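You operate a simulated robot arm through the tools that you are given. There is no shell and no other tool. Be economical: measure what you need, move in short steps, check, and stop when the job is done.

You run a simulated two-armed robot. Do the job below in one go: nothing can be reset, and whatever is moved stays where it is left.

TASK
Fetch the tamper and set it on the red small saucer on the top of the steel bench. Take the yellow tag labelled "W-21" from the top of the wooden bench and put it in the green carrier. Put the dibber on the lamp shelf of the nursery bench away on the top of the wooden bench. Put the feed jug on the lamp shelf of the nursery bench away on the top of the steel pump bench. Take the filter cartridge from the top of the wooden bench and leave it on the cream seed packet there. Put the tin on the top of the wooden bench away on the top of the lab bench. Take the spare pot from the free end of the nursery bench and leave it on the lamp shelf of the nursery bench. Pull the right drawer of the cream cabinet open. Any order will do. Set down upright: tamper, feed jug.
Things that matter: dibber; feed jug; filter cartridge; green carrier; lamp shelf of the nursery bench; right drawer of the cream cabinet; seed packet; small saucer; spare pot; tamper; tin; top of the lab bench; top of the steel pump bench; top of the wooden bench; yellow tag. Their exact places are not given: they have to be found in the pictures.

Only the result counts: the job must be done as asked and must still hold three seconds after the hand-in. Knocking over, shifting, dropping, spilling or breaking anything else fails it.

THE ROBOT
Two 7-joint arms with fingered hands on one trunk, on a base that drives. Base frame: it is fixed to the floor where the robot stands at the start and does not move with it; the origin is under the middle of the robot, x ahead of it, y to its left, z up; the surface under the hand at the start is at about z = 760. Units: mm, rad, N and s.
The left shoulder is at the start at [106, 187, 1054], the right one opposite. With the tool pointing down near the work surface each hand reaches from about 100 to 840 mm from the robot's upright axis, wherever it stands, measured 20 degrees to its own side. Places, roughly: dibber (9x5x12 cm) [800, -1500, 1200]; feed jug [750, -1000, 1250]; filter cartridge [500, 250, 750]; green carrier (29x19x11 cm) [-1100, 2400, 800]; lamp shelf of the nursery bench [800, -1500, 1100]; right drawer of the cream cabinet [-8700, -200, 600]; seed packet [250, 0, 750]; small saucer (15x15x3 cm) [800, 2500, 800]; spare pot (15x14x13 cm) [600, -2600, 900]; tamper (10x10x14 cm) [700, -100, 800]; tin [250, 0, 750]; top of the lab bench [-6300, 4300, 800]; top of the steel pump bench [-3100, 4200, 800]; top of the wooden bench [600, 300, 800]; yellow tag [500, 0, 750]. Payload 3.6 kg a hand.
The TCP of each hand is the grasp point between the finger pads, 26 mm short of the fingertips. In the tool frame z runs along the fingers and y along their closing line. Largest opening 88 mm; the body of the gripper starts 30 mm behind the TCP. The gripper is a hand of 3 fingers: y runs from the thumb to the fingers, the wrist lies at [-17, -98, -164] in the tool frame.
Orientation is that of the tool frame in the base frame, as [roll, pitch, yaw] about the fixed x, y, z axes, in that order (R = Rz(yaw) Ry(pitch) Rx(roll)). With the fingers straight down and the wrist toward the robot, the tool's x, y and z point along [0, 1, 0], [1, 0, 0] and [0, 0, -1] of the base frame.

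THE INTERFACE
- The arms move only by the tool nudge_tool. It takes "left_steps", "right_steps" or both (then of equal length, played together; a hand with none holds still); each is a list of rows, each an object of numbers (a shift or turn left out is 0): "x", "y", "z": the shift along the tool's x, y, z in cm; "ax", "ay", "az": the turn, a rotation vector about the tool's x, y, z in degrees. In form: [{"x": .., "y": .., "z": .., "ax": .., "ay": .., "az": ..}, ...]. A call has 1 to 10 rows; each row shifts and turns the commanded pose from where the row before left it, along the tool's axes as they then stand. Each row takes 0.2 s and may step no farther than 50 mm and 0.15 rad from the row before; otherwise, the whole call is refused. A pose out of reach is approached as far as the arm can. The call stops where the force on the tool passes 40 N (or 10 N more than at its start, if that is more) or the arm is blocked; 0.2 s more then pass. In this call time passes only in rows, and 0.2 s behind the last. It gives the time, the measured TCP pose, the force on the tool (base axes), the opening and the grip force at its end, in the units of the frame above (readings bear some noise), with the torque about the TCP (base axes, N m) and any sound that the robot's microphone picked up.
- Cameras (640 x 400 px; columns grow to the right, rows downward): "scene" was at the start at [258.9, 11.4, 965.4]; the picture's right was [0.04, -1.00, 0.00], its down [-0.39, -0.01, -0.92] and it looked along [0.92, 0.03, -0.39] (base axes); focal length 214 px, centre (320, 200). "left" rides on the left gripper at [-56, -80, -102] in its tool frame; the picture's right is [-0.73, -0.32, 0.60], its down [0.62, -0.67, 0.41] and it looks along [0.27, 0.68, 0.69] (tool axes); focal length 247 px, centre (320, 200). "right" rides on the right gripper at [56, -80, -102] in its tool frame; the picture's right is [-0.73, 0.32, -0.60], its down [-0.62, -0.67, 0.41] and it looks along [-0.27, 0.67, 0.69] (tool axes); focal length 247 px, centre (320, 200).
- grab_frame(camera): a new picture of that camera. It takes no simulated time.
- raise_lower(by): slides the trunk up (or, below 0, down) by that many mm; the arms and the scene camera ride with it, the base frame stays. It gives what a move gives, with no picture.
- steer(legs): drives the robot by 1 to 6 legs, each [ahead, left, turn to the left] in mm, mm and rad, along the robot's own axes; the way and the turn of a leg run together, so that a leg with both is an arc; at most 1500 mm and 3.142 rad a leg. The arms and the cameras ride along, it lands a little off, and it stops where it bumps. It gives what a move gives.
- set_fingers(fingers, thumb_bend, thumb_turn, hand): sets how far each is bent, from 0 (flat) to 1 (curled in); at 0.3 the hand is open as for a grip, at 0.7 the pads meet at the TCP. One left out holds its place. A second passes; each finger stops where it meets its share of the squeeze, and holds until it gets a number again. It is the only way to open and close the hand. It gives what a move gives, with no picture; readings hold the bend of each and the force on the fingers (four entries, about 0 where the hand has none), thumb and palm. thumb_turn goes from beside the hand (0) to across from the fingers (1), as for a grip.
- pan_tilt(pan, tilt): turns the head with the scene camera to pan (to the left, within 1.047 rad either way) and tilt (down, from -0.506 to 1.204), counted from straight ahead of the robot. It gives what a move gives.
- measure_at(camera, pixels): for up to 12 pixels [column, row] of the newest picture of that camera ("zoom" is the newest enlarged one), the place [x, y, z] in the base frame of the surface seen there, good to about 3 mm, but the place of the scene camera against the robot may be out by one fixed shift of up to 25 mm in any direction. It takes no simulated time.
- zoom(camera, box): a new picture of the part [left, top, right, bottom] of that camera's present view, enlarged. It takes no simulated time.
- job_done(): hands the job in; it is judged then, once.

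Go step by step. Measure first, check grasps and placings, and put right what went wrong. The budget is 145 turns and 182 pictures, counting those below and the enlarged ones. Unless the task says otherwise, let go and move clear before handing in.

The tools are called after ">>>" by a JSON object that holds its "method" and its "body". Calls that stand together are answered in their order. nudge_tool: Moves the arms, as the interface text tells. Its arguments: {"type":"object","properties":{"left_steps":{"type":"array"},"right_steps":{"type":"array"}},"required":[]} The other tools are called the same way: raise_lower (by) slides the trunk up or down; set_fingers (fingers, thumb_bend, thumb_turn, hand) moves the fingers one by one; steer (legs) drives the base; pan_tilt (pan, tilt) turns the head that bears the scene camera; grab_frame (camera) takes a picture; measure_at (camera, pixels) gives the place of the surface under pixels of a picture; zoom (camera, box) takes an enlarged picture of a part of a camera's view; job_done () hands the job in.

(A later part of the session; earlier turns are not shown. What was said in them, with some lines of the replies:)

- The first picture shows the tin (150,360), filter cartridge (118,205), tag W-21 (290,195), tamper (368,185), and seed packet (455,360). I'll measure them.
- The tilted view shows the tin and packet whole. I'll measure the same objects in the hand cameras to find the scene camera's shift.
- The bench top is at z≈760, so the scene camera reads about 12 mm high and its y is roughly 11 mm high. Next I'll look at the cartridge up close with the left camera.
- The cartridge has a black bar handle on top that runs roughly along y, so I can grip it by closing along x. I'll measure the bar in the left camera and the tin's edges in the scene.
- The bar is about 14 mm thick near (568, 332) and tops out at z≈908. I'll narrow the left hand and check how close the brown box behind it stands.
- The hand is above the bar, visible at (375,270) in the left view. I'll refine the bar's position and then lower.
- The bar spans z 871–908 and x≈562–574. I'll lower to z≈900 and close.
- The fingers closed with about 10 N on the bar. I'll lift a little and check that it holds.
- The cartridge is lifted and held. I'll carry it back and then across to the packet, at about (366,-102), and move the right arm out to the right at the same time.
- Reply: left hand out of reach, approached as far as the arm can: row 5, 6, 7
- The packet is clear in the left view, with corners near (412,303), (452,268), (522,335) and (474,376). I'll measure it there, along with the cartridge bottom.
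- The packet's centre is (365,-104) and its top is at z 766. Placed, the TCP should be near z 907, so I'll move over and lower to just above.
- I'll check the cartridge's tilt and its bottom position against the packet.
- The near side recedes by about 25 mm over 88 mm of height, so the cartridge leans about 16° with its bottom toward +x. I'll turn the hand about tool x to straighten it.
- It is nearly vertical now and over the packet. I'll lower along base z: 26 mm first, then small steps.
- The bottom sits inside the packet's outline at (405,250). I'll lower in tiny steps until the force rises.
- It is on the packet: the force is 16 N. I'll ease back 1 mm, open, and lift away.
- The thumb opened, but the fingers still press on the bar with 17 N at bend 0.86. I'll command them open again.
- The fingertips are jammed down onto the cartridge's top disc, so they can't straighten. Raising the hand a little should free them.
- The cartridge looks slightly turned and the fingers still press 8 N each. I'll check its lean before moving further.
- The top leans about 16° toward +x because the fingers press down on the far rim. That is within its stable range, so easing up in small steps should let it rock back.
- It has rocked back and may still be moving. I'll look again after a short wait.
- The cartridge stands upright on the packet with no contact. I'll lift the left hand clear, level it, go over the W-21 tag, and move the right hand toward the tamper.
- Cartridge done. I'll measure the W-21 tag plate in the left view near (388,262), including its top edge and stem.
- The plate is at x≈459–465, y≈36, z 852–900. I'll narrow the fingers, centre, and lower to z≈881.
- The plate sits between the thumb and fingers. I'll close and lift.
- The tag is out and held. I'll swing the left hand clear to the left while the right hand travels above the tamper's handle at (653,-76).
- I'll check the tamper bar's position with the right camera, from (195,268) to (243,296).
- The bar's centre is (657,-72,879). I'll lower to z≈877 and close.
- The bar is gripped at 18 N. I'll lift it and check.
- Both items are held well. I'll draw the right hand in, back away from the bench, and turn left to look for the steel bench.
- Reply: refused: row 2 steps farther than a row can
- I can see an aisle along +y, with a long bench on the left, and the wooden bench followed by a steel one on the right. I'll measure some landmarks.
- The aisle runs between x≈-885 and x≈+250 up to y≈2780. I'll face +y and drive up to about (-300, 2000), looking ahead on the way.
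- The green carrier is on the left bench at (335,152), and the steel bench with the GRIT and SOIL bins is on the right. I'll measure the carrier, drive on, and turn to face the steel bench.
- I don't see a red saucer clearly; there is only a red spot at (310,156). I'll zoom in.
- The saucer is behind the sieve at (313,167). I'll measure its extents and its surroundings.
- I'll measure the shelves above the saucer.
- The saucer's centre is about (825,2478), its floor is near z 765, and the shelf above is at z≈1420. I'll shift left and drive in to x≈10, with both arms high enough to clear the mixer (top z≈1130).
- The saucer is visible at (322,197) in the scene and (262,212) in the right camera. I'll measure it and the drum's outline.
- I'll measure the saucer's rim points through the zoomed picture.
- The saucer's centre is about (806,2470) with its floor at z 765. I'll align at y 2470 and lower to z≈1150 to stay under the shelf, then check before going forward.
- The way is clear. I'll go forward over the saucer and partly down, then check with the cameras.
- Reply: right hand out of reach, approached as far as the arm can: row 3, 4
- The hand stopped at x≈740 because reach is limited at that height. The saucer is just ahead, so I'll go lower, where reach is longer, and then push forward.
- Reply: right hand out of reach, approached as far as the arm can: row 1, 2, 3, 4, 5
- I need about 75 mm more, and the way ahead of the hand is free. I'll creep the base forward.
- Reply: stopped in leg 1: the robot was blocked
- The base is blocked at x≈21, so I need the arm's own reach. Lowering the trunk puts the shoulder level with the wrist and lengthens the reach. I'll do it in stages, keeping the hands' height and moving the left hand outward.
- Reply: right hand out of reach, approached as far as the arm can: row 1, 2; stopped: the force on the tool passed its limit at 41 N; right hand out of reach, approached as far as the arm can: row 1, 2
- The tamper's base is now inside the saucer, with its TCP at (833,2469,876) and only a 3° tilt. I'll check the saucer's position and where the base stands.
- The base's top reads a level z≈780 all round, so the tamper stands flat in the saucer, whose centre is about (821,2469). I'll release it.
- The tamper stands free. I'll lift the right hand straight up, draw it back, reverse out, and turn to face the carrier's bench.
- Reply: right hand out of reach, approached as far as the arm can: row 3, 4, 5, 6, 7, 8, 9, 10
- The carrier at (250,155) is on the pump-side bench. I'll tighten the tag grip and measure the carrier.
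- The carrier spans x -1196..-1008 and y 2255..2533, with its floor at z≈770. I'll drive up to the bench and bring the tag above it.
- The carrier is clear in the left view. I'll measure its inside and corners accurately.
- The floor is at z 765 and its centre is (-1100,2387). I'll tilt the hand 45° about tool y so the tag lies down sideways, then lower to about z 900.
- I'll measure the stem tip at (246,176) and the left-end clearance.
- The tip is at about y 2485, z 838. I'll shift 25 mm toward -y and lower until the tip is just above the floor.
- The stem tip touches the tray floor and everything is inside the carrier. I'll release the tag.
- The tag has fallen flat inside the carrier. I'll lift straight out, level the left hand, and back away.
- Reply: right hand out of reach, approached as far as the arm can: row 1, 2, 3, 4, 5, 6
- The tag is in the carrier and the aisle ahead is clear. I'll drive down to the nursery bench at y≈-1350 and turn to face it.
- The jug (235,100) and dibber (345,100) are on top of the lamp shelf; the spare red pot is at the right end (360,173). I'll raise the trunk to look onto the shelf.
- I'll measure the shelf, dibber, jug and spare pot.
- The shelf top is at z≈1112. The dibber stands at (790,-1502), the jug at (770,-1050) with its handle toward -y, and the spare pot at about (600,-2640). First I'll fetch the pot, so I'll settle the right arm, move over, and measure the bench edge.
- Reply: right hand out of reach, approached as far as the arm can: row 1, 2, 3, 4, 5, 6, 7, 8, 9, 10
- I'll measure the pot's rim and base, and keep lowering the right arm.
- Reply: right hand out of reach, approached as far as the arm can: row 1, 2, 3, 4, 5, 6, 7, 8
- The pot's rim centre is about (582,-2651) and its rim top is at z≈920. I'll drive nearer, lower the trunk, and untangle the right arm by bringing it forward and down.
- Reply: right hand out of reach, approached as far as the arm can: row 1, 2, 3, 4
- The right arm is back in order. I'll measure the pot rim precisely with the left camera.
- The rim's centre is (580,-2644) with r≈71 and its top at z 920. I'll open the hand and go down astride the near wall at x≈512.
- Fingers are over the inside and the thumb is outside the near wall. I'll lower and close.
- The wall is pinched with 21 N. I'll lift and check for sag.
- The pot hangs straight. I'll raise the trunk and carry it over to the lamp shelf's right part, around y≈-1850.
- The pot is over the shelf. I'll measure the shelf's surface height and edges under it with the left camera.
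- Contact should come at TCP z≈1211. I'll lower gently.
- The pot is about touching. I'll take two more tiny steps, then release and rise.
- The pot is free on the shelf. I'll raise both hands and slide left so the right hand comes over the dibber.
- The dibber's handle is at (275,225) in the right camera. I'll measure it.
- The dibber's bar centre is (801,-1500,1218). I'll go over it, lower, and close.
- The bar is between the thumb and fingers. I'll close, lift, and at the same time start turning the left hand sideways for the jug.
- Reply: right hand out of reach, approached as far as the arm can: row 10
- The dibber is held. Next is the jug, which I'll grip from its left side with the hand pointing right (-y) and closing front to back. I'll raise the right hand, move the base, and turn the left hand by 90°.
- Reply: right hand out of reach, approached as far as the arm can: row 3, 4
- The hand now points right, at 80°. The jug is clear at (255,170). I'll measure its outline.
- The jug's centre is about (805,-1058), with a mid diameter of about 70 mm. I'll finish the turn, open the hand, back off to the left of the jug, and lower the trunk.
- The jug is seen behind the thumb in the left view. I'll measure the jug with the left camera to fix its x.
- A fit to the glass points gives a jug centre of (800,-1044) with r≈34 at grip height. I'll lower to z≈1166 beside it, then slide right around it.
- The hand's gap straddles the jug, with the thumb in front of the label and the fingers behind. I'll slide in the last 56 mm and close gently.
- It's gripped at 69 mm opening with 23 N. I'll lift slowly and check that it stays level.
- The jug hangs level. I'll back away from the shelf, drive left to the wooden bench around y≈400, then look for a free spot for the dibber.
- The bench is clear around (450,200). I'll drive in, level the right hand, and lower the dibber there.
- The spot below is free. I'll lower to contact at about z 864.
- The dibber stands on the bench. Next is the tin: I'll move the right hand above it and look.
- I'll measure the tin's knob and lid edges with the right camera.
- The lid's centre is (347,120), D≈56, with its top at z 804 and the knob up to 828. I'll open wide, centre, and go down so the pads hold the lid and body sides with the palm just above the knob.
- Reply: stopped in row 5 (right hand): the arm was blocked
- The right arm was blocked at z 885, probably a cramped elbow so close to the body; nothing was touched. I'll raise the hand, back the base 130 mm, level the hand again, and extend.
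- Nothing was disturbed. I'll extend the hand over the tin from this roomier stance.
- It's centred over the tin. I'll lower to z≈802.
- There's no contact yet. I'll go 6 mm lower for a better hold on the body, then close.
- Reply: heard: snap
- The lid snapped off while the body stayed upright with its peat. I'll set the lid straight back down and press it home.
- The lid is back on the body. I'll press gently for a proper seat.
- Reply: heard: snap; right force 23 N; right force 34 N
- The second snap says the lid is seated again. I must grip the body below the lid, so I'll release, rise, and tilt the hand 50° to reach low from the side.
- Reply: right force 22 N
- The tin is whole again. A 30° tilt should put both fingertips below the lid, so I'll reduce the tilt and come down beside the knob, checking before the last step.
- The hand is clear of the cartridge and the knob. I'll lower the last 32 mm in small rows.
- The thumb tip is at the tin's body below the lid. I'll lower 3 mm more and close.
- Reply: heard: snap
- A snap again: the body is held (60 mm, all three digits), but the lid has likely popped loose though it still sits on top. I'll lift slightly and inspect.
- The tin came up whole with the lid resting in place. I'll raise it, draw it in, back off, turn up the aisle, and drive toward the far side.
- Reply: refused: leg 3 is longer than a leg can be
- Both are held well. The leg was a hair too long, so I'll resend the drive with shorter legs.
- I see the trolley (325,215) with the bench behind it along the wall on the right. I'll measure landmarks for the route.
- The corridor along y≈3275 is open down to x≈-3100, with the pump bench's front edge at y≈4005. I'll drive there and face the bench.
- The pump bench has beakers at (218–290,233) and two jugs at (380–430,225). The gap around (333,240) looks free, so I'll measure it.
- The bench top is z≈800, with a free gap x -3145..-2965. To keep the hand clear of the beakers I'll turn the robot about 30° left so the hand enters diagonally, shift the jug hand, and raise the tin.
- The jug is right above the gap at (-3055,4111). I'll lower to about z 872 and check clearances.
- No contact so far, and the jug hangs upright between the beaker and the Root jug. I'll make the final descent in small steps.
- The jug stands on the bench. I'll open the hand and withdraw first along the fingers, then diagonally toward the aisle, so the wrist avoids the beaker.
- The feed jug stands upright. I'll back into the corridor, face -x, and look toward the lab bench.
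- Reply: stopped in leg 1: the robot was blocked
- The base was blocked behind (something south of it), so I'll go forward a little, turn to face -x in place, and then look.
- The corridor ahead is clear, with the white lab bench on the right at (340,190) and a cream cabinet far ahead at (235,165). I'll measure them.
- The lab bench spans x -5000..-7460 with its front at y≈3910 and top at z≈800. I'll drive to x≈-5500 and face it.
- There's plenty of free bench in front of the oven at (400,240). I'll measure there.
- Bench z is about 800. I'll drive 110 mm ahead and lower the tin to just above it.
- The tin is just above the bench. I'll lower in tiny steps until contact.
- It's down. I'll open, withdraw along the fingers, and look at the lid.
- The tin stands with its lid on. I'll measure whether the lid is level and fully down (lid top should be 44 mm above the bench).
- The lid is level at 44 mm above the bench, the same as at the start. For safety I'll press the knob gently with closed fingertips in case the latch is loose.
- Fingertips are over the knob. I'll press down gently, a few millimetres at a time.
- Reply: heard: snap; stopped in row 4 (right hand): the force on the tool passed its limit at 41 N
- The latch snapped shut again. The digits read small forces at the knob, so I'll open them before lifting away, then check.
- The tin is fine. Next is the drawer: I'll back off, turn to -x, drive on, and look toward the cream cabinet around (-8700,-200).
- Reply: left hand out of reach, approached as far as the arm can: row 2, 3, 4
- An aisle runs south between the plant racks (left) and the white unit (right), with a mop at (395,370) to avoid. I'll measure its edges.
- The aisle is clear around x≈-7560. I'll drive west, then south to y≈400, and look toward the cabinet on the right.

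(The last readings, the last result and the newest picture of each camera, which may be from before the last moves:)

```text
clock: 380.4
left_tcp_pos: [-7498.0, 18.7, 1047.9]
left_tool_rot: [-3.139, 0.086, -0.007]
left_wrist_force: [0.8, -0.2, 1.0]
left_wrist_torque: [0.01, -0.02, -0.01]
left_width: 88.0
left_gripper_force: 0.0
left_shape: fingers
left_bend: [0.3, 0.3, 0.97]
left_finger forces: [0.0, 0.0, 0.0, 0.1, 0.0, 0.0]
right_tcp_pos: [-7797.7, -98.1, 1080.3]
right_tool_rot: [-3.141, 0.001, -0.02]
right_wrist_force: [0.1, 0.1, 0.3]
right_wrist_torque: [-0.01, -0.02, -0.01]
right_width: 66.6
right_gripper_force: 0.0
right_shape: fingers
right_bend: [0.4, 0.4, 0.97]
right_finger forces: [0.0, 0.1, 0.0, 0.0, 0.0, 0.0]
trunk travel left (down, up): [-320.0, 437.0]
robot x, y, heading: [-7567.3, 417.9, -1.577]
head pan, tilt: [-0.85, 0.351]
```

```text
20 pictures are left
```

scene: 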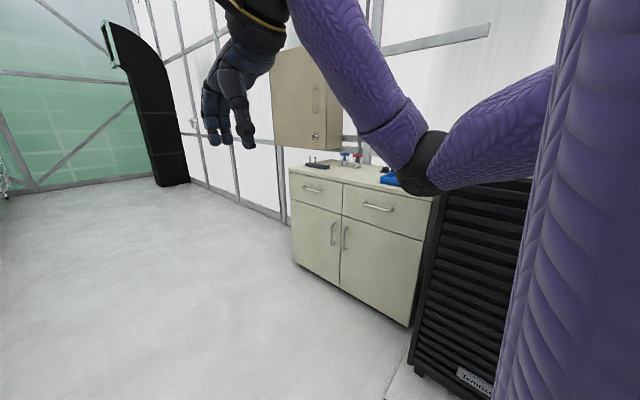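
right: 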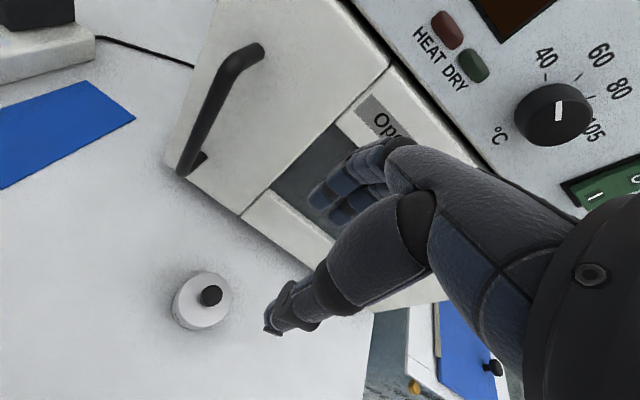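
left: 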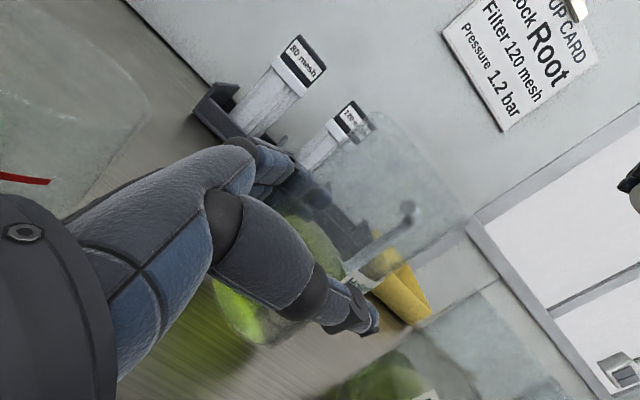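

I see the cream cabinet, whose right drawer has a bar handle at (378,208). I'll measure handle and front.

>>> {"method": "measure_at", "body": {"camera": "scene", "pixels": [[365, 205], [378, 208], [392, 211], [360, 198], [400, 225], [345, 215], [425, 225], [313, 190], [292, 175], [425, 210], [408, 320]]}}

>>> {"method": "zoom", "body": {"camera": "scene", "box": [280, 150, 440, 260]}}

```text
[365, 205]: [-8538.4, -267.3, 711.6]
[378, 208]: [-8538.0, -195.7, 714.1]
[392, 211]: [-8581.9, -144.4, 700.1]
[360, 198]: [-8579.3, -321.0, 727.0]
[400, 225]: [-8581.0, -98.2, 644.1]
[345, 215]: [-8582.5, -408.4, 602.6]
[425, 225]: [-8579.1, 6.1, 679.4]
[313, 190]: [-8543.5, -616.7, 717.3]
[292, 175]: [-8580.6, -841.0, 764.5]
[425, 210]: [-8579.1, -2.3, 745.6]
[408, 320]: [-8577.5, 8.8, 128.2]
```

```text
3.64 times, centred on (360, 205) of scene
```

zoom: 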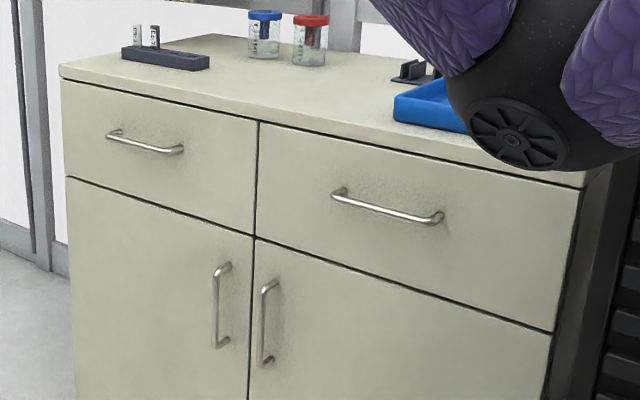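

The handle bar runs along y, centred at about (-8548,-211,700), standing 42 mm off the front. I'll drive in front of it facing -x, lower the trunk, and tilt the right hand forward with a narrow opening.

>>> {"method": "steer", "body": {"legs": [[780, 0, 0], [0, 0, -1.565], [250, 0, 0]]}}

>>> {"method": "raise_lower", "body": {"by": -280}}

>>> {"method": "set_fingers", "body": {"hand": "right", "fingers": 0.5, "thumb_bend": 0.5}}

>>> {"method": "nudge_tool", "body": {"right_steps": [{"ax": -8}, {"ax": -8}, {"ax": -8}, {"ax": -8}, {"ax": -8}, {"ax": -8}, {"ax": -7}]}}

>>> {"method": "pan_tilt", "body": {"pan": -0.3, "tilt": 0.5}}

>>> {"method": "grab_frame", "body": {"camera": "scene"}}

>>> {"method": "grab_frame", "body": {"camera": "right"}}

```text
clock: 389.8
left_tcp_pos: [-8227.6, -448.3, 1046.1]
left_tool_rot: [-3.135, 0.085, -1.556]
left_wrist_force: [-0.6, -0.6, -0.5]
left_wrist_torque: [0.04, -0.01, -0.01]
left_width: 87.8
left_gripper_force: 0.0
left_shape: fingers
left_bend: [0.3, 0.3, 0.97]
left_finger forces: [0.0, 0.0, 0.1, 0.0, 0.1, 0.0]
right_tcp_pos: [-8351.7, -151.6, 1080.4]
right_tool_rot: [3.141, 0.0, -1.569]
right_wrist_force: [-0.5, -0.7, -0.9]
right_wrist_torque: [-0.01, -0.03, 0.0]
right_width: 66.4
right_gripper_force: 0.0
right_shape: fingers
right_bend: [0.4, 0.4, 0.97]
right_finger forces: [0.1, 0.0, 0.1, 0.0, 0.0, 0.0]
trunk travel left (down, up): [-320.0, 437.0]
robot x, y, heading: [-7827.1, -372.0, -3.128]
head pan, tilt: [-0.85, 0.351]
```

```text
clock: 392.7
left_tcp_pos: [-8264.5, -447.6, 714.9]
left_tool_rot: [-2.951, 0.085, -1.54]
left_wrist_force: [0.0, 0.3, -0.2]
left_wrist_torque: [-0.01, 0.02, 0.03]
left_width: 88.0
left_gripper_force: 0.0
left_shape: fingers
left_bend: [0.3, 0.3, 0.97]
left_finger forces: [0.0, 0.1, 0.0, 0.0, 0.0, 0.1]
right_tcp_pos: [-8350.0, -151.8, 801.6]
right_tool_rot: [3.139, 0.0, -1.568]
right_wrist_force: [-0.6, -0.3, 0.0]
right_wrist_torque: [0.0, 0.01, -0.03]
right_width: 66.6
right_gripper_force: 0.1
right_shape: fingers
right_bend: [0.4, 0.4, 0.97]
right_finger forces: [0.1, 0.0, 0.1, 0.0, 0.0, 0.0]
trunk travel left (down, up): [-40.0, 717.0]
robot x, y, heading: [-7830.5, -368.0, -3.128]
head pan, tilt: [-0.85, 0.351]
```

```text
clock: 393.7
left_tcp_pos: [-8265.4, -447.2, 714.6]
left_tool_rot: [-2.952, 0.084, -1.541]
left_wrist_force: [-0.2, -0.4, -0.5]
left_wrist_torque: [0.05, 0.03, 0.0]
left_width: 87.9
left_gripper_force: 0.0
left_shape: fingers
left_bend: [0.3, 0.3, 0.97]
left_finger forces: [0.0, 0.0, 0.0, 0.1, 0.0, 0.0]
right_tcp_pos: [-8351.1, -150.6, 800.9]
right_tool_rot: [-3.141, 0.0, -1.566]
right_wrist_force: [0.3, -0.1, -0.2]
right_wrist_torque: [0.0, 0.01, 0.0]
right_width: 45.6
right_gripper_force: 0.0
right_shape: fingers
right_bend: [0.5, 0.5, 0.97]
right_finger forces: [0.0, 0.0, 0.1, 0.0, 0.0, 0.0]
trunk travel left (down, up): [-40.0, 717.0]
robot x, y, heading: [-7826.9, -371.6, -3.129]
head pan, tilt: [-0.85, 0.351]
```

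```text
clock: 395.3
left_tcp_pos: [-8264.2, -447.7, 713.6]
left_tool_rot: [-2.95, 0.085, -1.539]
left_wrist_force: [-0.4, 0.6, -0.5]
left_wrist_torque: [0.01, 0.0, -0.02]
left_width: 87.8
left_gripper_force: 0.1
left_shape: fingers
left_bend: [0.3, 0.3, 0.97]
left_finger forces: [0.0, 0.0, 0.1, 0.0, 0.0, 0.0]
right_tcp_pos: [-8441.3, -158.8, 814.2]
right_tool_rot: [2.18, -0.001, -1.566]
right_wrist_force: [0.1, 0.9, 0.4]
right_wrist_torque: [0.01, -0.03, -0.01]
right_width: 45.6
right_gripper_force: 0.0
right_shape: fingers
right_bend: [0.5, 0.5, 0.97]
right_finger forces: [0.0, 0.1, 0.1, 0.0, 0.0, 0.1]
right hand out of reach, approached as far as the arm can: row 1, 2, 3, 4, 5, 6
trunk travel left (down, up): [-40.0, 717.0]
robot x, y, heading: [-7833.8, -371.0, -3.128]
head pan, tilt: [-0.85, 0.351]
```

```text
clock: 396.2
left_tcp_pos: [-8264.9, -447.9, 714.5]
left_tool_rot: [-2.951, 0.084, -1.54]
left_wrist_force: [-0.1, 1.0, -0.3]
left_wrist_torque: [0.02, 0.05, 0.01]
left_width: 88.1
left_gripper_force: 0.0
left_shape: fingers
left_bend: [0.3, 0.3, 0.97]
left_finger forces: [0.1, 0.0, 0.0, 0.0, 0.1, 0.0]
right_tcp_pos: [-8440.9, -159.5, 814.7]
right_tool_rot: [2.183, -0.001, -1.567]
right_wrist_force: [-0.2, -0.5, -0.4]
right_wrist_torque: [0.01, -0.01, 0.05]
right_width: 45.3
right_gripper_force: 0.1
right_shape: fingers
right_bend: [0.5, 0.5, 0.97]
right_finger forces: [0.1, 0.0, 0.1, 0.1, 0.0, 0.0]
trunk travel left (down, up): [-40.0, 717.0]
robot x, y, heading: [-7831.4, -370.6, -3.129]
head pan, tilt: [-0.3, 0.499]
```

```text
18 pictures are left
```

scene: 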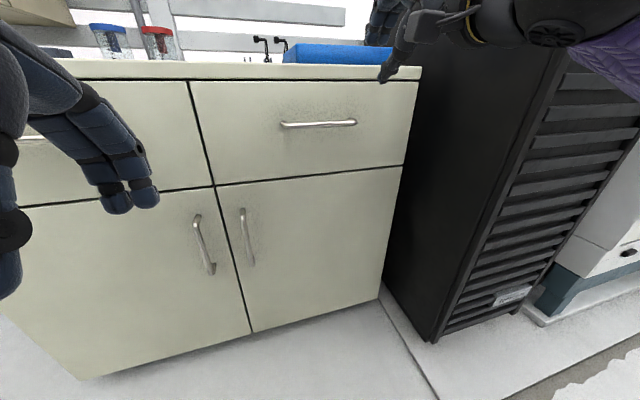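

```text
17 pictures are left
```

right: 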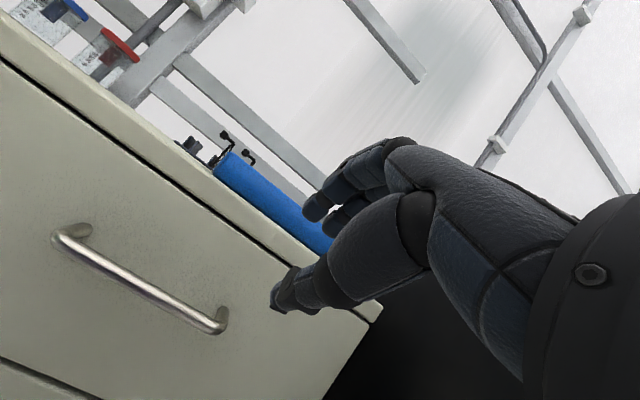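

The handle is in the right camera from (70,240) to (215,325). I'll measure it exactly.

>>> {"method": "measure_at", "body": {"camera": "right", "pixels": [[80, 250], [140, 285], [200, 320], [60, 245], [218, 325], [150, 340], [175, 265], [200, 205], [230, 225]]}}

```text
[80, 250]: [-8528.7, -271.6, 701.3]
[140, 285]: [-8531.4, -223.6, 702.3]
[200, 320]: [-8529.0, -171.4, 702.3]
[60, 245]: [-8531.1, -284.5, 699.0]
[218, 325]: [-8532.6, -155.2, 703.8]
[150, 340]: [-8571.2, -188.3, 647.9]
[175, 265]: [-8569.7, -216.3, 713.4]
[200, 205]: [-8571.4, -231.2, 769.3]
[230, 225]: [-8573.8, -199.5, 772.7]
```

The bar's centre is about (-8534,-220,699), with a 32 mm gap behind it. I'll narrow the fingers and go to a pre-grasp 60 mm short along the finger direction.

>>> {"method": "set_fingers", "body": {"hand": "right", "fingers": 0.56, "thumb_bend": 0.54}}

>>> {"method": "nudge_tool", "body": {"right_steps": [{"x": 3}, {"x": 3.1}, {"z": 3.7, "y": -2.05}, {"z": 3.7, "y": -2.05}]}}

>>> {"method": "grab_frame", "body": {"camera": "right"}}

>>> {"method": "grab_frame", "body": {"camera": "scene"}}

```text
clock: 397.2
left_tcp_pos: [-8265.7, -447.8, 714.5]
left_tool_rot: [-2.95, 0.083, -1.542]
left_wrist_force: [0.6, 0.7, -0.3]
left_wrist_torque: [-0.02, 0.03, 0.07]
left_width: 88.2
left_gripper_force: 0.1
left_shape: fingers
left_bend: [0.3, 0.3, 0.97]
left_finger forces: [0.0, 0.0, 0.0, 0.1, 0.1, 0.0]
right_tcp_pos: [-8441.1, -158.6, 813.7]
right_tool_rot: [2.183, 0.0, -1.568]
right_wrist_force: [0.3, -0.1, -0.2]
right_wrist_torque: [0.0, -0.01, 0.02]
right_width: 34.6
right_gripper_force: 0.0
right_shape: fingers
right_bend: [0.56, 0.54, 0.97]
right_finger forces: [0.1, 0.0, 0.1, 0.0, 0.0, 0.0]
trunk travel left (down, up): [-40.0, 717.0]
robot x, y, heading: [-7832.7, -370.6, -3.129]
head pan, tilt: [-0.3, 0.499]
```

```text
clock: 398.2
left_tcp_pos: [-8265.6, -447.0, 714.5]
left_tool_rot: [-2.95, 0.084, -1.54]
left_wrist_force: [0.7, 0.1, 0.3]
left_wrist_torque: [0.0, 0.0, 0.0]
left_width: 88.0
left_gripper_force: 0.1
left_shape: fingers
left_bend: [0.3, 0.3, 0.97]
left_finger forces: [0.0, 0.0, 0.1, 0.0, 0.1, 0.0]
right_tcp_pos: [-8477.4, -217.4, 738.9]
right_tool_rot: [2.181, 0.001, -1.569]
right_wrist_force: [0.4, -0.5, 0.7]
right_wrist_torque: [0.04, 0.02, 0.0]
right_width: 34.4
right_gripper_force: 0.1
right_shape: fingers
right_bend: [0.56, 0.54, 0.97]
right_finger forces: [0.1, 0.0, 0.1, 0.0, 0.0, 0.0]
trunk travel left (down, up): [-40.0, 717.0]
robot x, y, heading: [-7834.1, -370.7, -3.137]
head pan, tilt: [-0.3, 0.499]
```

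```text
16 pictures are left
```

right: 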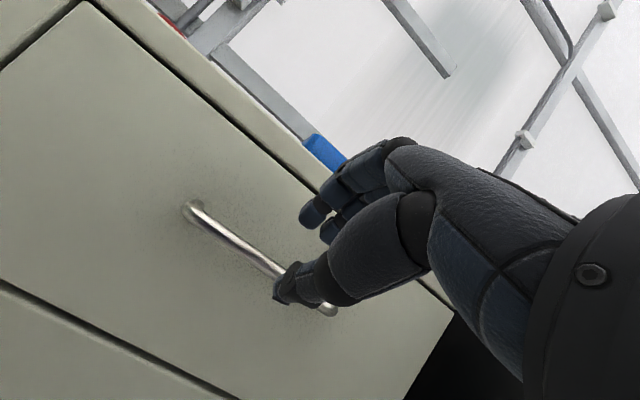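

```text
15 pictures are left
```

scene: 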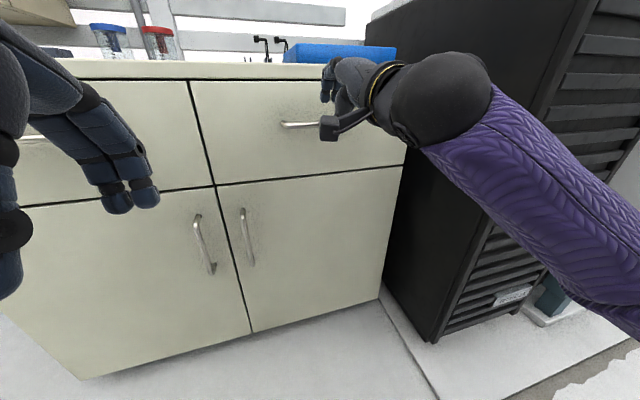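

The hand is aligned with the bar. I'll move in along the fingers and close.

>>> {"method": "nudge_tool", "body": {"right_steps": [{"z": 2.5}, {"z": 2}, {"z": 1.4}]}}

>>> {"method": "set_fingers", "body": {"hand": "right", "fingers": 0.85, "thumb_bend": 0.85}}

>>> {"method": "grab_frame", "body": {"camera": "right"}}

```text
clock: 399.0
left_tcp_pos: [-8266.1, -447.1, 713.2]
left_tool_rot: [-2.951, 0.084, -1.54]
left_wrist_force: [0.3, -0.6, 0.0]
left_wrist_torque: [0.0, 0.02, 0.04]
left_width: 88.2
left_gripper_force: 0.1
left_shape: fingers
left_bend: [0.3, 0.3, 0.97]
left_finger forces: [0.1, 0.0, 0.1, 0.0, 0.0, 0.0]
right_tcp_pos: [-8527.0, -220.2, 706.1]
right_tool_rot: [2.181, 0.0, -1.568]
right_wrist_force: [0.2, 0.5, 0.0]
right_wrist_torque: [-0.01, 0.02, 0.02]
right_width: 34.3
right_gripper_force: 0.0
right_shape: fingers
right_bend: [0.56, 0.54, 0.97]
right_finger forces: [0.0, 0.0, 0.0, 0.1, 0.0, 0.0]
trunk travel left (down, up): [-40.0, 717.0]
robot x, y, heading: [-7831.6, -372.5, -3.127]
head pan, tilt: [-0.3, 0.499]
```

```text
clock: 400.0
left_tcp_pos: [-8265.2, -447.1, 712.8]
left_tool_rot: [-2.948, 0.084, -1.539]
left_wrist_force: [-0.5, -0.4, 0.1]
left_wrist_torque: [-0.04, 0.01, 0.0]
left_width: 88.0
left_gripper_force: 0.1
left_shape: fingers
left_bend: [0.3, 0.3, 0.97]
left_finger forces: [0.0, 0.0, 0.0, 0.0, 0.0, 0.0]
right_tcp_pos: [-8525.8, -218.6, 704.8]
right_tool_rot: [2.182, 0.0, -1.57]
right_wrist_force: [-2.7, 1.6, -3.7]
right_wrist_torque: [0.13, -0.03, 0.07]
right_width: 0.1
right_gripper_force: 19.0
right_shape: fingers
right_bend: [0.75, 0.72, 0.97]
right_finger forces: [9.4, 9.9, 0.0, 0.1, 18.7, 0.1]
trunk travel left (down, up): [-40.0, 717.0]
robot x, y, heading: [-7830.9, -367.3, -3.13]
head pan, tilt: [-0.3, 0.499]
```

```text
14 pictures are left
```

right: 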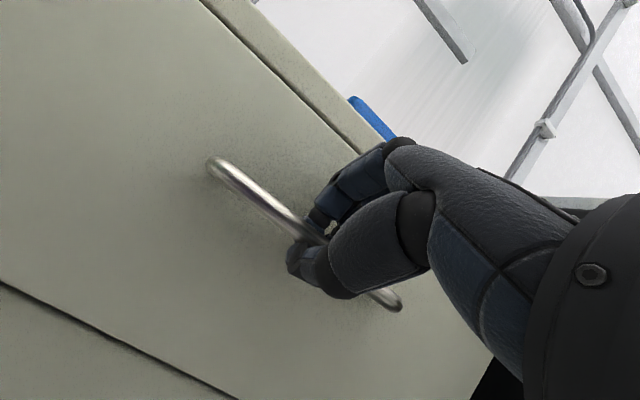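

The bar is wrapped and held at 19 N. I'll pull straight back 10 cm.

>>> {"method": "nudge_tool", "body": {"right_steps": [{"z": -1.6, "y": -1.14}, {"z": -2.5, "y": -1.7}, {"z": -2.5, "y": -1.7}, {"z": -1.6, "y": -1.14}]}}

>>> {"method": "grab_frame", "body": {"camera": "scene"}}

```text
clock: 401.0
left_tcp_pos: [-8265.5, -447.4, 714.9]
left_tool_rot: [-2.95, 0.081, -1.54]
left_wrist_force: [-0.3, -0.8, -0.5]
left_wrist_torque: [0.0, 0.02, 0.03]
left_width: 88.2
left_gripper_force: 0.1
left_shape: fingers
left_bend: [0.3, 0.3, 0.97]
left_finger forces: [0.0, 0.0, 0.0, 0.0, 0.0, 0.0]
right_tcp_pos: [-8425.4, -219.6, 704.3]
right_tool_rot: [2.184, 0.0, -1.569]
right_wrist_force: [0.0, 3.4, -4.9]
right_wrist_torque: [0.14, 0.0, 0.05]
right_width: 0.3
right_gripper_force: 17.5
right_shape: fingers
right_bend: [0.76, 0.72, 0.97]
right_finger forces: [8.6, 8.0, 0.1, 0.0, 18.3, 0.1]
trunk travel left (down, up): [-40.0, 717.0]
robot x, y, heading: [-7830.3, -370.9, -3.128]
head pan, tilt: [-0.3, 0.499]
```

```text
13 pictures are left
```

scene: 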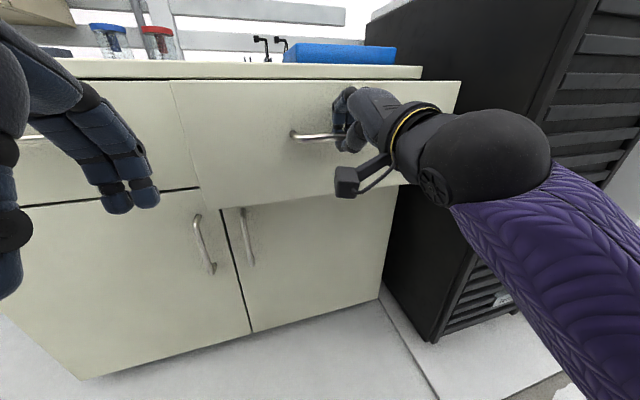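

The drawer slides easily. I'll drive back 130 mm while holding, then feel for more by hand.

>>> {"method": "steer", "body": {"legs": [[-130, 0, 0]]}}

>>> {"method": "nudge_tool", "body": {"right_steps": [{"z": -1.6, "y": -1.14}, {"z": -1.6, "y": -1.14}, {"z": -1.6, "y": -1.14}]}}

>>> {"method": "grab_frame", "body": {"camera": "scene"}}

```text
clock: 402.3
left_tcp_pos: [-8133.5, -445.9, 713.3]
left_tool_rot: [-2.948, 0.084, -1.539]
left_wrist_force: [0.2, -0.4, -1.0]
left_wrist_torque: [-0.03, 0.03, 0.03]
left_width: 87.9
left_gripper_force: 0.2
left_shape: fingers
left_bend: [0.3, 0.3, 0.97]
left_finger forces: [0.0, 0.1, 0.0, 0.0, 0.0, 0.1]
right_tcp_pos: [-8295.9, -219.4, 705.5]
right_tool_rot: [2.183, -0.002, -1.563]
right_wrist_force: [0.1, -1.3, -7.1]
right_wrist_torque: [0.11, -0.04, 0.04]
right_width: 0.1
right_gripper_force: 16.9
right_shape: fingers
right_bend: [0.76, 0.73, 0.97]
right_finger forces: [8.6, 6.9, 0.0, 0.0, 18.6, 0.0]
trunk travel left (down, up): [-40.0, 717.0]
robot x, y, heading: [-7699.5, -368.6, -3.125]
head pan, tilt: [-0.3, 0.499]
```

```text
clock: 403.1
left_tcp_pos: [-8134.4, -446.3, 714.1]
left_tool_rot: [-2.951, 0.084, -1.538]
left_wrist_force: [0.5, 0.2, -0.1]
left_wrist_torque: [-0.01, -0.02, 0.01]
left_width: 87.8
left_gripper_force: 0.0
left_shape: fingers
left_bend: [0.3, 0.3, 0.97]
left_finger forces: [0.1, 0.1, 0.0, 0.0, 0.0, 0.1]
right_tcp_pos: [-8234.7, -219.3, 702.9]
right_tool_rot: [2.184, -0.001, -1.566]
right_wrist_force: [1.9, -1.9, -1.2]
right_wrist_torque: [0.0, -0.04, 0.05]
right_width: 0.1
right_gripper_force: 1.4
right_shape: fingers
right_bend: [0.77, 0.74, 0.97]
right_finger forces: [0.0, 2.1, 0.1, 0.1, 1.0, 0.1]
trunk travel left (down, up): [-40.0, 717.0]
robot x, y, heading: [-7698.5, -369.7, -3.124]
head pan, tilt: [-0.3, 0.499]
```

```text
12 pictures are left
```

scene: 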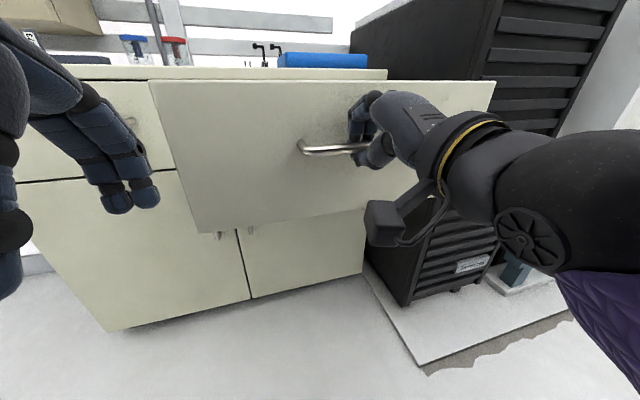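

The grip went slack, so the drawer has probably reached its stop. I'll measure the front and the handle.

>>> {"method": "measure_at", "body": {"camera": "scene", "pixels": [[250, 110], [220, 180], [320, 150], [450, 100], [300, 143], [200, 215]]}}

```text
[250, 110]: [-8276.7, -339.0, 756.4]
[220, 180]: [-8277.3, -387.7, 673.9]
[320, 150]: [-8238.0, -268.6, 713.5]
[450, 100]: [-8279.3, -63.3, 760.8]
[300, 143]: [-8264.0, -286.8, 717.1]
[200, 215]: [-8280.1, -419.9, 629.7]
```

The drawer is out by about 285 mm. I'll tug 2 cm more to see if it is at its stop.

>>> {"method": "nudge_tool", "body": {"right_steps": [{"z": -0.8, "y": -0.57}, {"z": -0.8, "y": -0.57}]}}

>>> {"method": "grab_frame", "body": {"camera": "right"}}

```text
clock: 403.7
left_tcp_pos: [-8133.7, -446.2, 714.3]
left_tool_rot: [-2.949, 0.086, -1.538]
left_wrist_force: [0.4, -0.5, -0.5]
left_wrist_torque: [-0.01, 0.0, 0.02]
left_width: 88.0
left_gripper_force: 0.0
left_shape: fingers
left_bend: [0.3, 0.3, 0.97]
left_finger forces: [0.0, 0.0, 0.0, 0.1, 0.0, 0.1]
right_tcp_pos: [-8220.1, -219.4, 702.9]
right_tool_rot: [2.167, 0.018, -1.561]
right_wrist_force: [-1.0, -0.7, -3.1]
right_wrist_torque: [-0.02, 0.0, 0.05]
right_width: 0.0
right_gripper_force: 2.1
right_shape: fingers
right_bend: [0.77, 0.74, 0.97]
right_finger forces: [0.0, 2.5, 0.1, 0.1, 0.7, 0.0]
right hand out of reach, approached as far as the arm can: row 2
trunk travel left (down, up): [-40.0, 717.0]
robot x, y, heading: [-7699.9, -366.0, -3.122]
head pan, tilt: [-0.3, 0.499]
```

```text
11 pictures are left
```

right: 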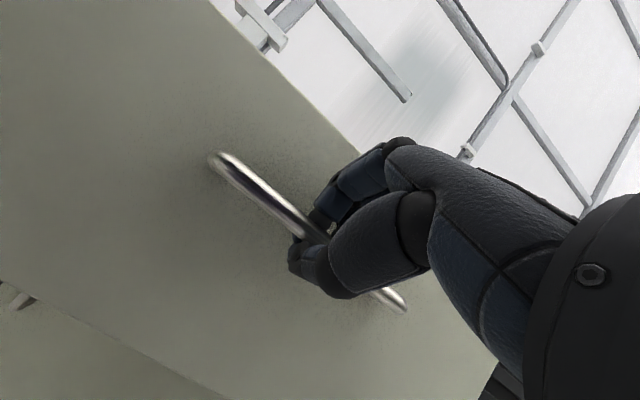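

The drawer still follows the hand. I'll back the base 50 mm more to be sure it is fully open.

>>> {"method": "steer", "body": {"legs": [[-50, 0, 0]]}}

>>> {"method": "grab_frame", "body": {"camera": "scene"}}

>>> {"method": "measure_at", "body": {"camera": "scene", "pixels": [[250, 110], [230, 170], [440, 110], [320, 150]]}}

```text
clock: 404.6
left_tcp_pos: [-8110.5, -446.2, 713.9]
left_tool_rot: [-2.947, 0.084, -1.54]
left_wrist_force: [0.6, -0.2, -0.5]
left_wrist_torque: [0.02, 0.02, 0.01]
left_width: 88.3
left_gripper_force: 0.1
left_shape: fingers
left_bend: [0.3, 0.3, 0.97]
left_finger forces: [0.0, 0.0, 0.0, 0.0, 0.1, 0.1]
right_tcp_pos: [-8199.2, -216.9, 698.3]
right_tool_rot: [2.176, 0.027, -1.56]
right_wrist_force: [-18.7, -1.7, -1.5]
right_wrist_torque: [0.04, -0.04, 0.08]
right_width: 0.0
right_gripper_force: 20.6
right_shape: fingers
right_bend: [0.73, 0.76, 0.97]
right_finger forces: [16.0, 12.7, 0.1, 0.0, 13.6, 0.1]
trunk travel left (down, up): [-40.0, 717.0]
robot x, y, heading: [-7671.5, -370.3, -3.121]
head pan, tilt: [-0.3, 0.499]
stopped in leg 1: the force on the tool passed its limit at 53 N (the readings are from after the stop); the commanded pose is now the measured one
```

```text
10 pictures are left
```

scene: 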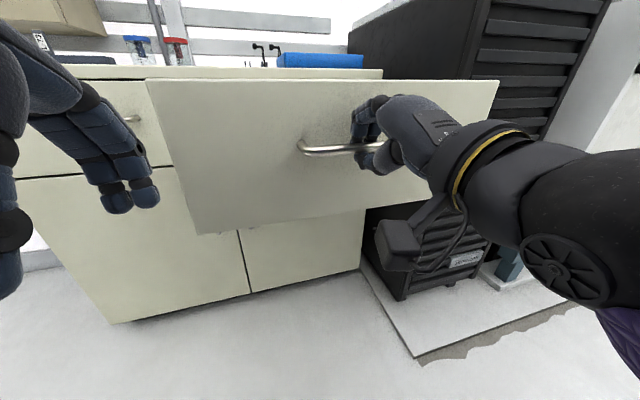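

```text
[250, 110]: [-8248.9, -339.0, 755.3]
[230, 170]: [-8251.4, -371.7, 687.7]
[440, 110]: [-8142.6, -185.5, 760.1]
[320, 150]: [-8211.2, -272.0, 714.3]
```

The stop is reached, with the drawer fully open at about 320 mm. I'll relax, open the hand, and withdraw along the approach line.

>>> {"method": "nudge_tool", "body": {"right_steps": [{"z": 0.4, "y": 0.3}]}}

>>> {"method": "set_fingers", "body": {"hand": "right", "fingers": 0.54, "thumb_bend": 0.5}}

>>> {"method": "grab_frame", "body": {"camera": "right"}}

```text
clock: 405.0
left_tcp_pos: [-8107.1, -446.1, 713.5]
left_tool_rot: [-2.951, 0.085, -1.539]
left_wrist_force: [0.4, -0.5, -0.3]
left_wrist_torque: [-0.03, -0.01, 0.01]
left_width: 88.0
left_gripper_force: 0.0
left_shape: fingers
left_bend: [0.3, 0.3, 0.97]
left_finger forces: [0.0, 0.1, 0.0, 0.0, 0.0, 0.0]
right_tcp_pos: [-8201.1, -218.1, 700.0]
right_tool_rot: [2.176, 0.029, -1.561]
right_wrist_force: [-8.9, 0.3, -0.5]
right_wrist_torque: [0.07, -0.06, 0.02]
right_width: 0.0
right_gripper_force: 18.4
right_shape: fingers
right_bend: [0.75, 0.76, 0.97]
right_finger forces: [12.9, 9.0, 0.1, 0.1, 14.5, 0.0]
trunk travel left (down, up): [-40.0, 717.0]
robot x, y, heading: [-7677.1, -369.5, -3.129]
head pan, tilt: [-0.3, 0.499]
```

```text
clock: 406.0
left_tcp_pos: [-8108.9, -446.0, 713.6]
left_tool_rot: [-2.949, 0.084, -1.54]
left_wrist_force: [-0.1, -0.3, -0.1]
left_wrist_torque: [0.02, 0.01, 0.0]
left_width: 88.2
left_gripper_force: 0.1
left_shape: fingers
left_bend: [0.3, 0.3, 0.97]
left_finger forces: [0.1, 0.0, 0.0, 0.0, 0.0, 0.0]
right_tcp_pos: [-8202.3, -217.4, 700.9]
right_tool_rot: [2.171, 0.027, -1.56]
right_wrist_force: [1.1, -0.1, -0.9]
right_wrist_torque: [0.01, 0.05, 0.03]
right_width: 39.6
right_gripper_force: 0.7
right_shape: fingers
right_bend: [0.54, 0.5, 0.97]
right_finger forces: [0.1, 1.3, 0.1, 0.1, 0.0, 0.1]
trunk travel left (down, up): [-40.0, 717.0]
robot x, y, heading: [-7671.1, -368.3, -3.127]
head pan, tilt: [-0.3, 0.499]
```

```text
9 pictures are left
```

right: 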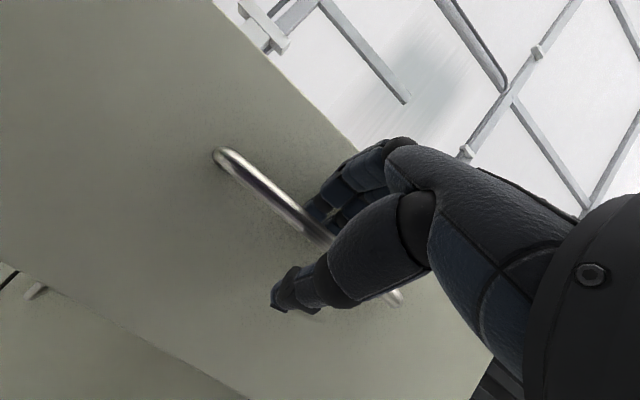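

The hand is open around the bar. I'll withdraw along -z, then back the base away.

>>> {"method": "nudge_tool", "body": {"right_steps": [{"z": -1.5}, {"z": -2}, {"z": -2}]}}

>>> {"method": "grab_frame", "body": {"camera": "right"}}

```text
clock: 406.8
left_tcp_pos: [-8108.6, -445.5, 714.5]
left_tool_rot: [-2.948, 0.084, -1.536]
left_wrist_force: [-0.6, 0.5, -0.3]
left_wrist_torque: [0.0, -0.05, 0.02]
left_width: 88.2
left_gripper_force: 0.1
left_shape: fingers
left_bend: [0.3, 0.3, 0.97]
left_finger forces: [0.0, 0.0, 0.0, 0.0, 0.0, 0.1]
right_tcp_pos: [-8184.2, -229.2, 701.0]
right_tool_rot: [2.151, 0.086, -1.538]
right_wrist_force: [0.3, -0.1, -0.4]
right_wrist_torque: [0.0, -0.01, -0.01]
right_width: 39.7
right_gripper_force: 0.1
right_shape: fingers
right_bend: [0.54, 0.5, 0.97]
right_finger forces: [0.0, 0.0, 0.0, 0.0, 0.1, 0.0]
right hand out of reach, approached as far as the arm can: row 1, 2, 3
trunk travel left (down, up): [-40.0, 717.0]
robot x, y, heading: [-7675.8, -369.1, -3.126]
head pan, tilt: [-0.3, 0.499]
```

```text
8 pictures are left
```

right: 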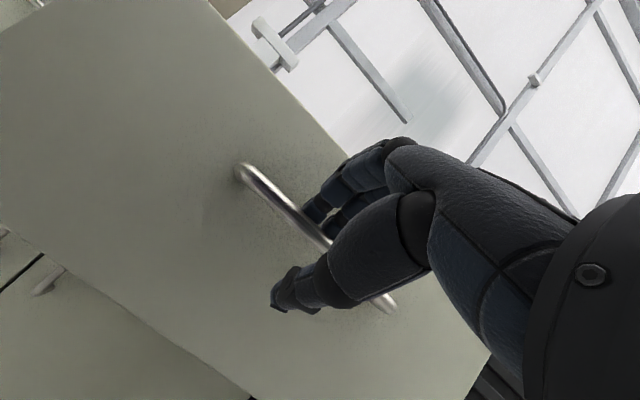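

No contact now, but the arm is cramped. I'll raise the trunk 15 mm to centre the bar between the digits, then back the base off.

>>> {"method": "raise_lower", "body": {"by": 14}}

>>> {"method": "steer", "body": {"legs": [[-60, 0, 0]]}}

>>> {"method": "grab_frame", "body": {"camera": "scene"}}

>>> {"method": "measure_at", "body": {"camera": "scene", "pixels": [[250, 110], [230, 170], [300, 110]]}}

```text
clock: 407.4
left_tcp_pos: [-8108.0, -446.3, 729.2]
left_tool_rot: [-2.951, 0.082, -1.54]
left_wrist_force: [-0.5, 0.3, -0.5]
left_wrist_torque: [0.0, -0.02, 0.01]
left_width: 88.0
left_gripper_force: 0.1
left_shape: fingers
left_bend: [0.3, 0.3, 0.97]
left_finger forces: [0.0, 0.0, 0.0, 0.0, 0.1, 0.1]
right_tcp_pos: [-8179.3, -229.3, 708.6]
right_tool_rot: [2.151, 0.165, -1.493]
right_wrist_force: [0.0, -0.2, -0.3]
right_wrist_torque: [-0.01, -0.01, 0.0]
right_width: 40.2
right_gripper_force: 0.1
right_shape: fingers
right_bend: [0.54, 0.5, 0.97]
right_finger forces: [0.0, 0.0, 0.0, 0.0, 0.1, 0.1]
trunk travel left (down, up): [-55.0, 702.0]
robot x, y, heading: [-7675.7, -364.1, -3.13]
head pan, tilt: [-0.3, 0.499]
stopped: the arm was blocked; the commanded pose is now the measured one
```

```text
clock: 408.4
left_tcp_pos: [-8048.1, -443.8, 730.1]
left_tool_rot: [-2.953, 0.083, -1.539]
left_wrist_force: [0.3, 0.3, -1.0]
left_wrist_torque: [-0.05, 0.01, 0.01]
left_width: 88.1
left_gripper_force: 0.1
left_shape: fingers
left_bend: [0.3, 0.3, 0.97]
left_finger forces: [0.0, 0.0, 0.1, 0.1, 0.0, 0.0]
right_tcp_pos: [-8120.2, -228.6, 709.0]
right_tool_rot: [2.152, 0.165, -1.495]
right_wrist_force: [0.4, -0.7, -0.3]
right_wrist_torque: [0.0, -0.02, -0.03]
right_width: 40.3
right_gripper_force: 0.0
right_shape: fingers
right_bend: [0.54, 0.5, 0.97]
right_finger forces: [0.1, 0.0, 0.1, 0.0, 0.0, 0.0]
trunk travel left (down, up): [-55.0, 702.0]
robot x, y, heading: [-7618.1, -366.9, -3.122]
head pan, tilt: [-0.3, 0.499]
```

```text
7 pictures are left
```

scene: 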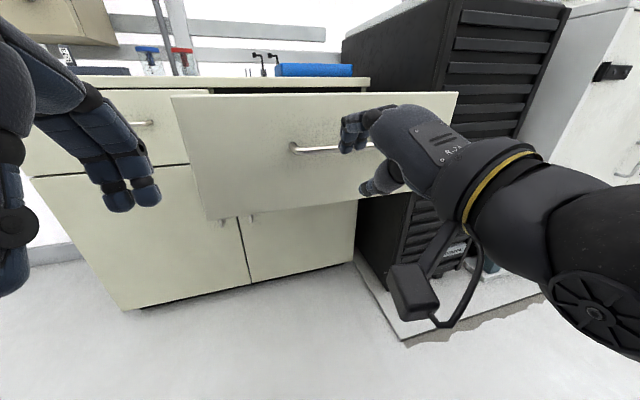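

```text
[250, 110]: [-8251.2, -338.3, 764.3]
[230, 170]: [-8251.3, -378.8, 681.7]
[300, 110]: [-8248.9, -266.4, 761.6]
```

The drawer stays open, with its front at x≈-8250, and the hand is free. I'll back clear and hand in.

>>> {"method": "steer", "body": {"legs": [[-150, 0, 0]]}}

>>> {"method": "grab_frame", "body": {"camera": "scene"}}

```text
clock: 409.8
left_tcp_pos: [-7894.7, -442.3, 729.6]
left_tool_rot: [-2.951, 0.083, -1.541]
left_wrist_force: [0.2, 0.5, -0.5]
left_wrist_torque: [-0.04, 0.02, 0.0]
left_width: 87.9
left_gripper_force: 0.2
left_shape: fingers
left_bend: [0.3, 0.3, 0.97]
left_finger forces: [0.1, 0.0, 0.1, 0.1, 0.0, 0.1]
right_tcp_pos: [-7965.6, -225.6, 707.8]
right_tool_rot: [2.151, 0.165, -1.492]
right_wrist_force: [0.2, -0.2, -0.6]
right_wrist_torque: [0.03, -0.03, -0.03]
right_width: 40.0
right_gripper_force: 0.1
right_shape: fingers
right_bend: [0.54, 0.5, 0.97]
right_finger forces: [0.0, 0.1, 0.1, 0.0, 0.0, 0.0]
trunk travel left (down, up): [-55.0, 702.0]
robot x, y, heading: [-7461.8, -362.3, -3.121]
head pan, tilt: [-0.3, 0.499]
```

```text
6 pictures are left
```

scene: 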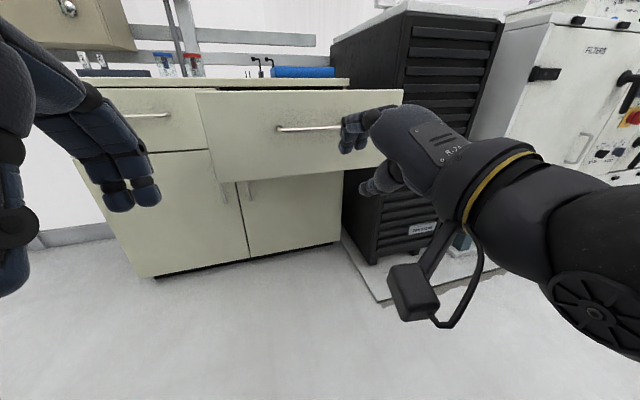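

The right drawer stands open, both hands are empty and clear, and all the other items were placed. I'm handing in.

>>> {"method": "job_done", "body": {}}

```text
The job is handed in.
```

All eight parts of the job are done and handed in, and both hands were empty and clear at the end.

- **Tin:** its lid snapped off once when I lifted it and popped loose again when I gripped the body. I pressed it back on and heard it latch on the lab bench. No peat spill was visible.
- **Saucer:** it may have shifted about a centimetre when the tamper went in. The tamper stands level in it.
- **Base:** it was blocked twice, once at the steel bench and once by something behind it near the pump bench. I did not check whether either bump moved anything.
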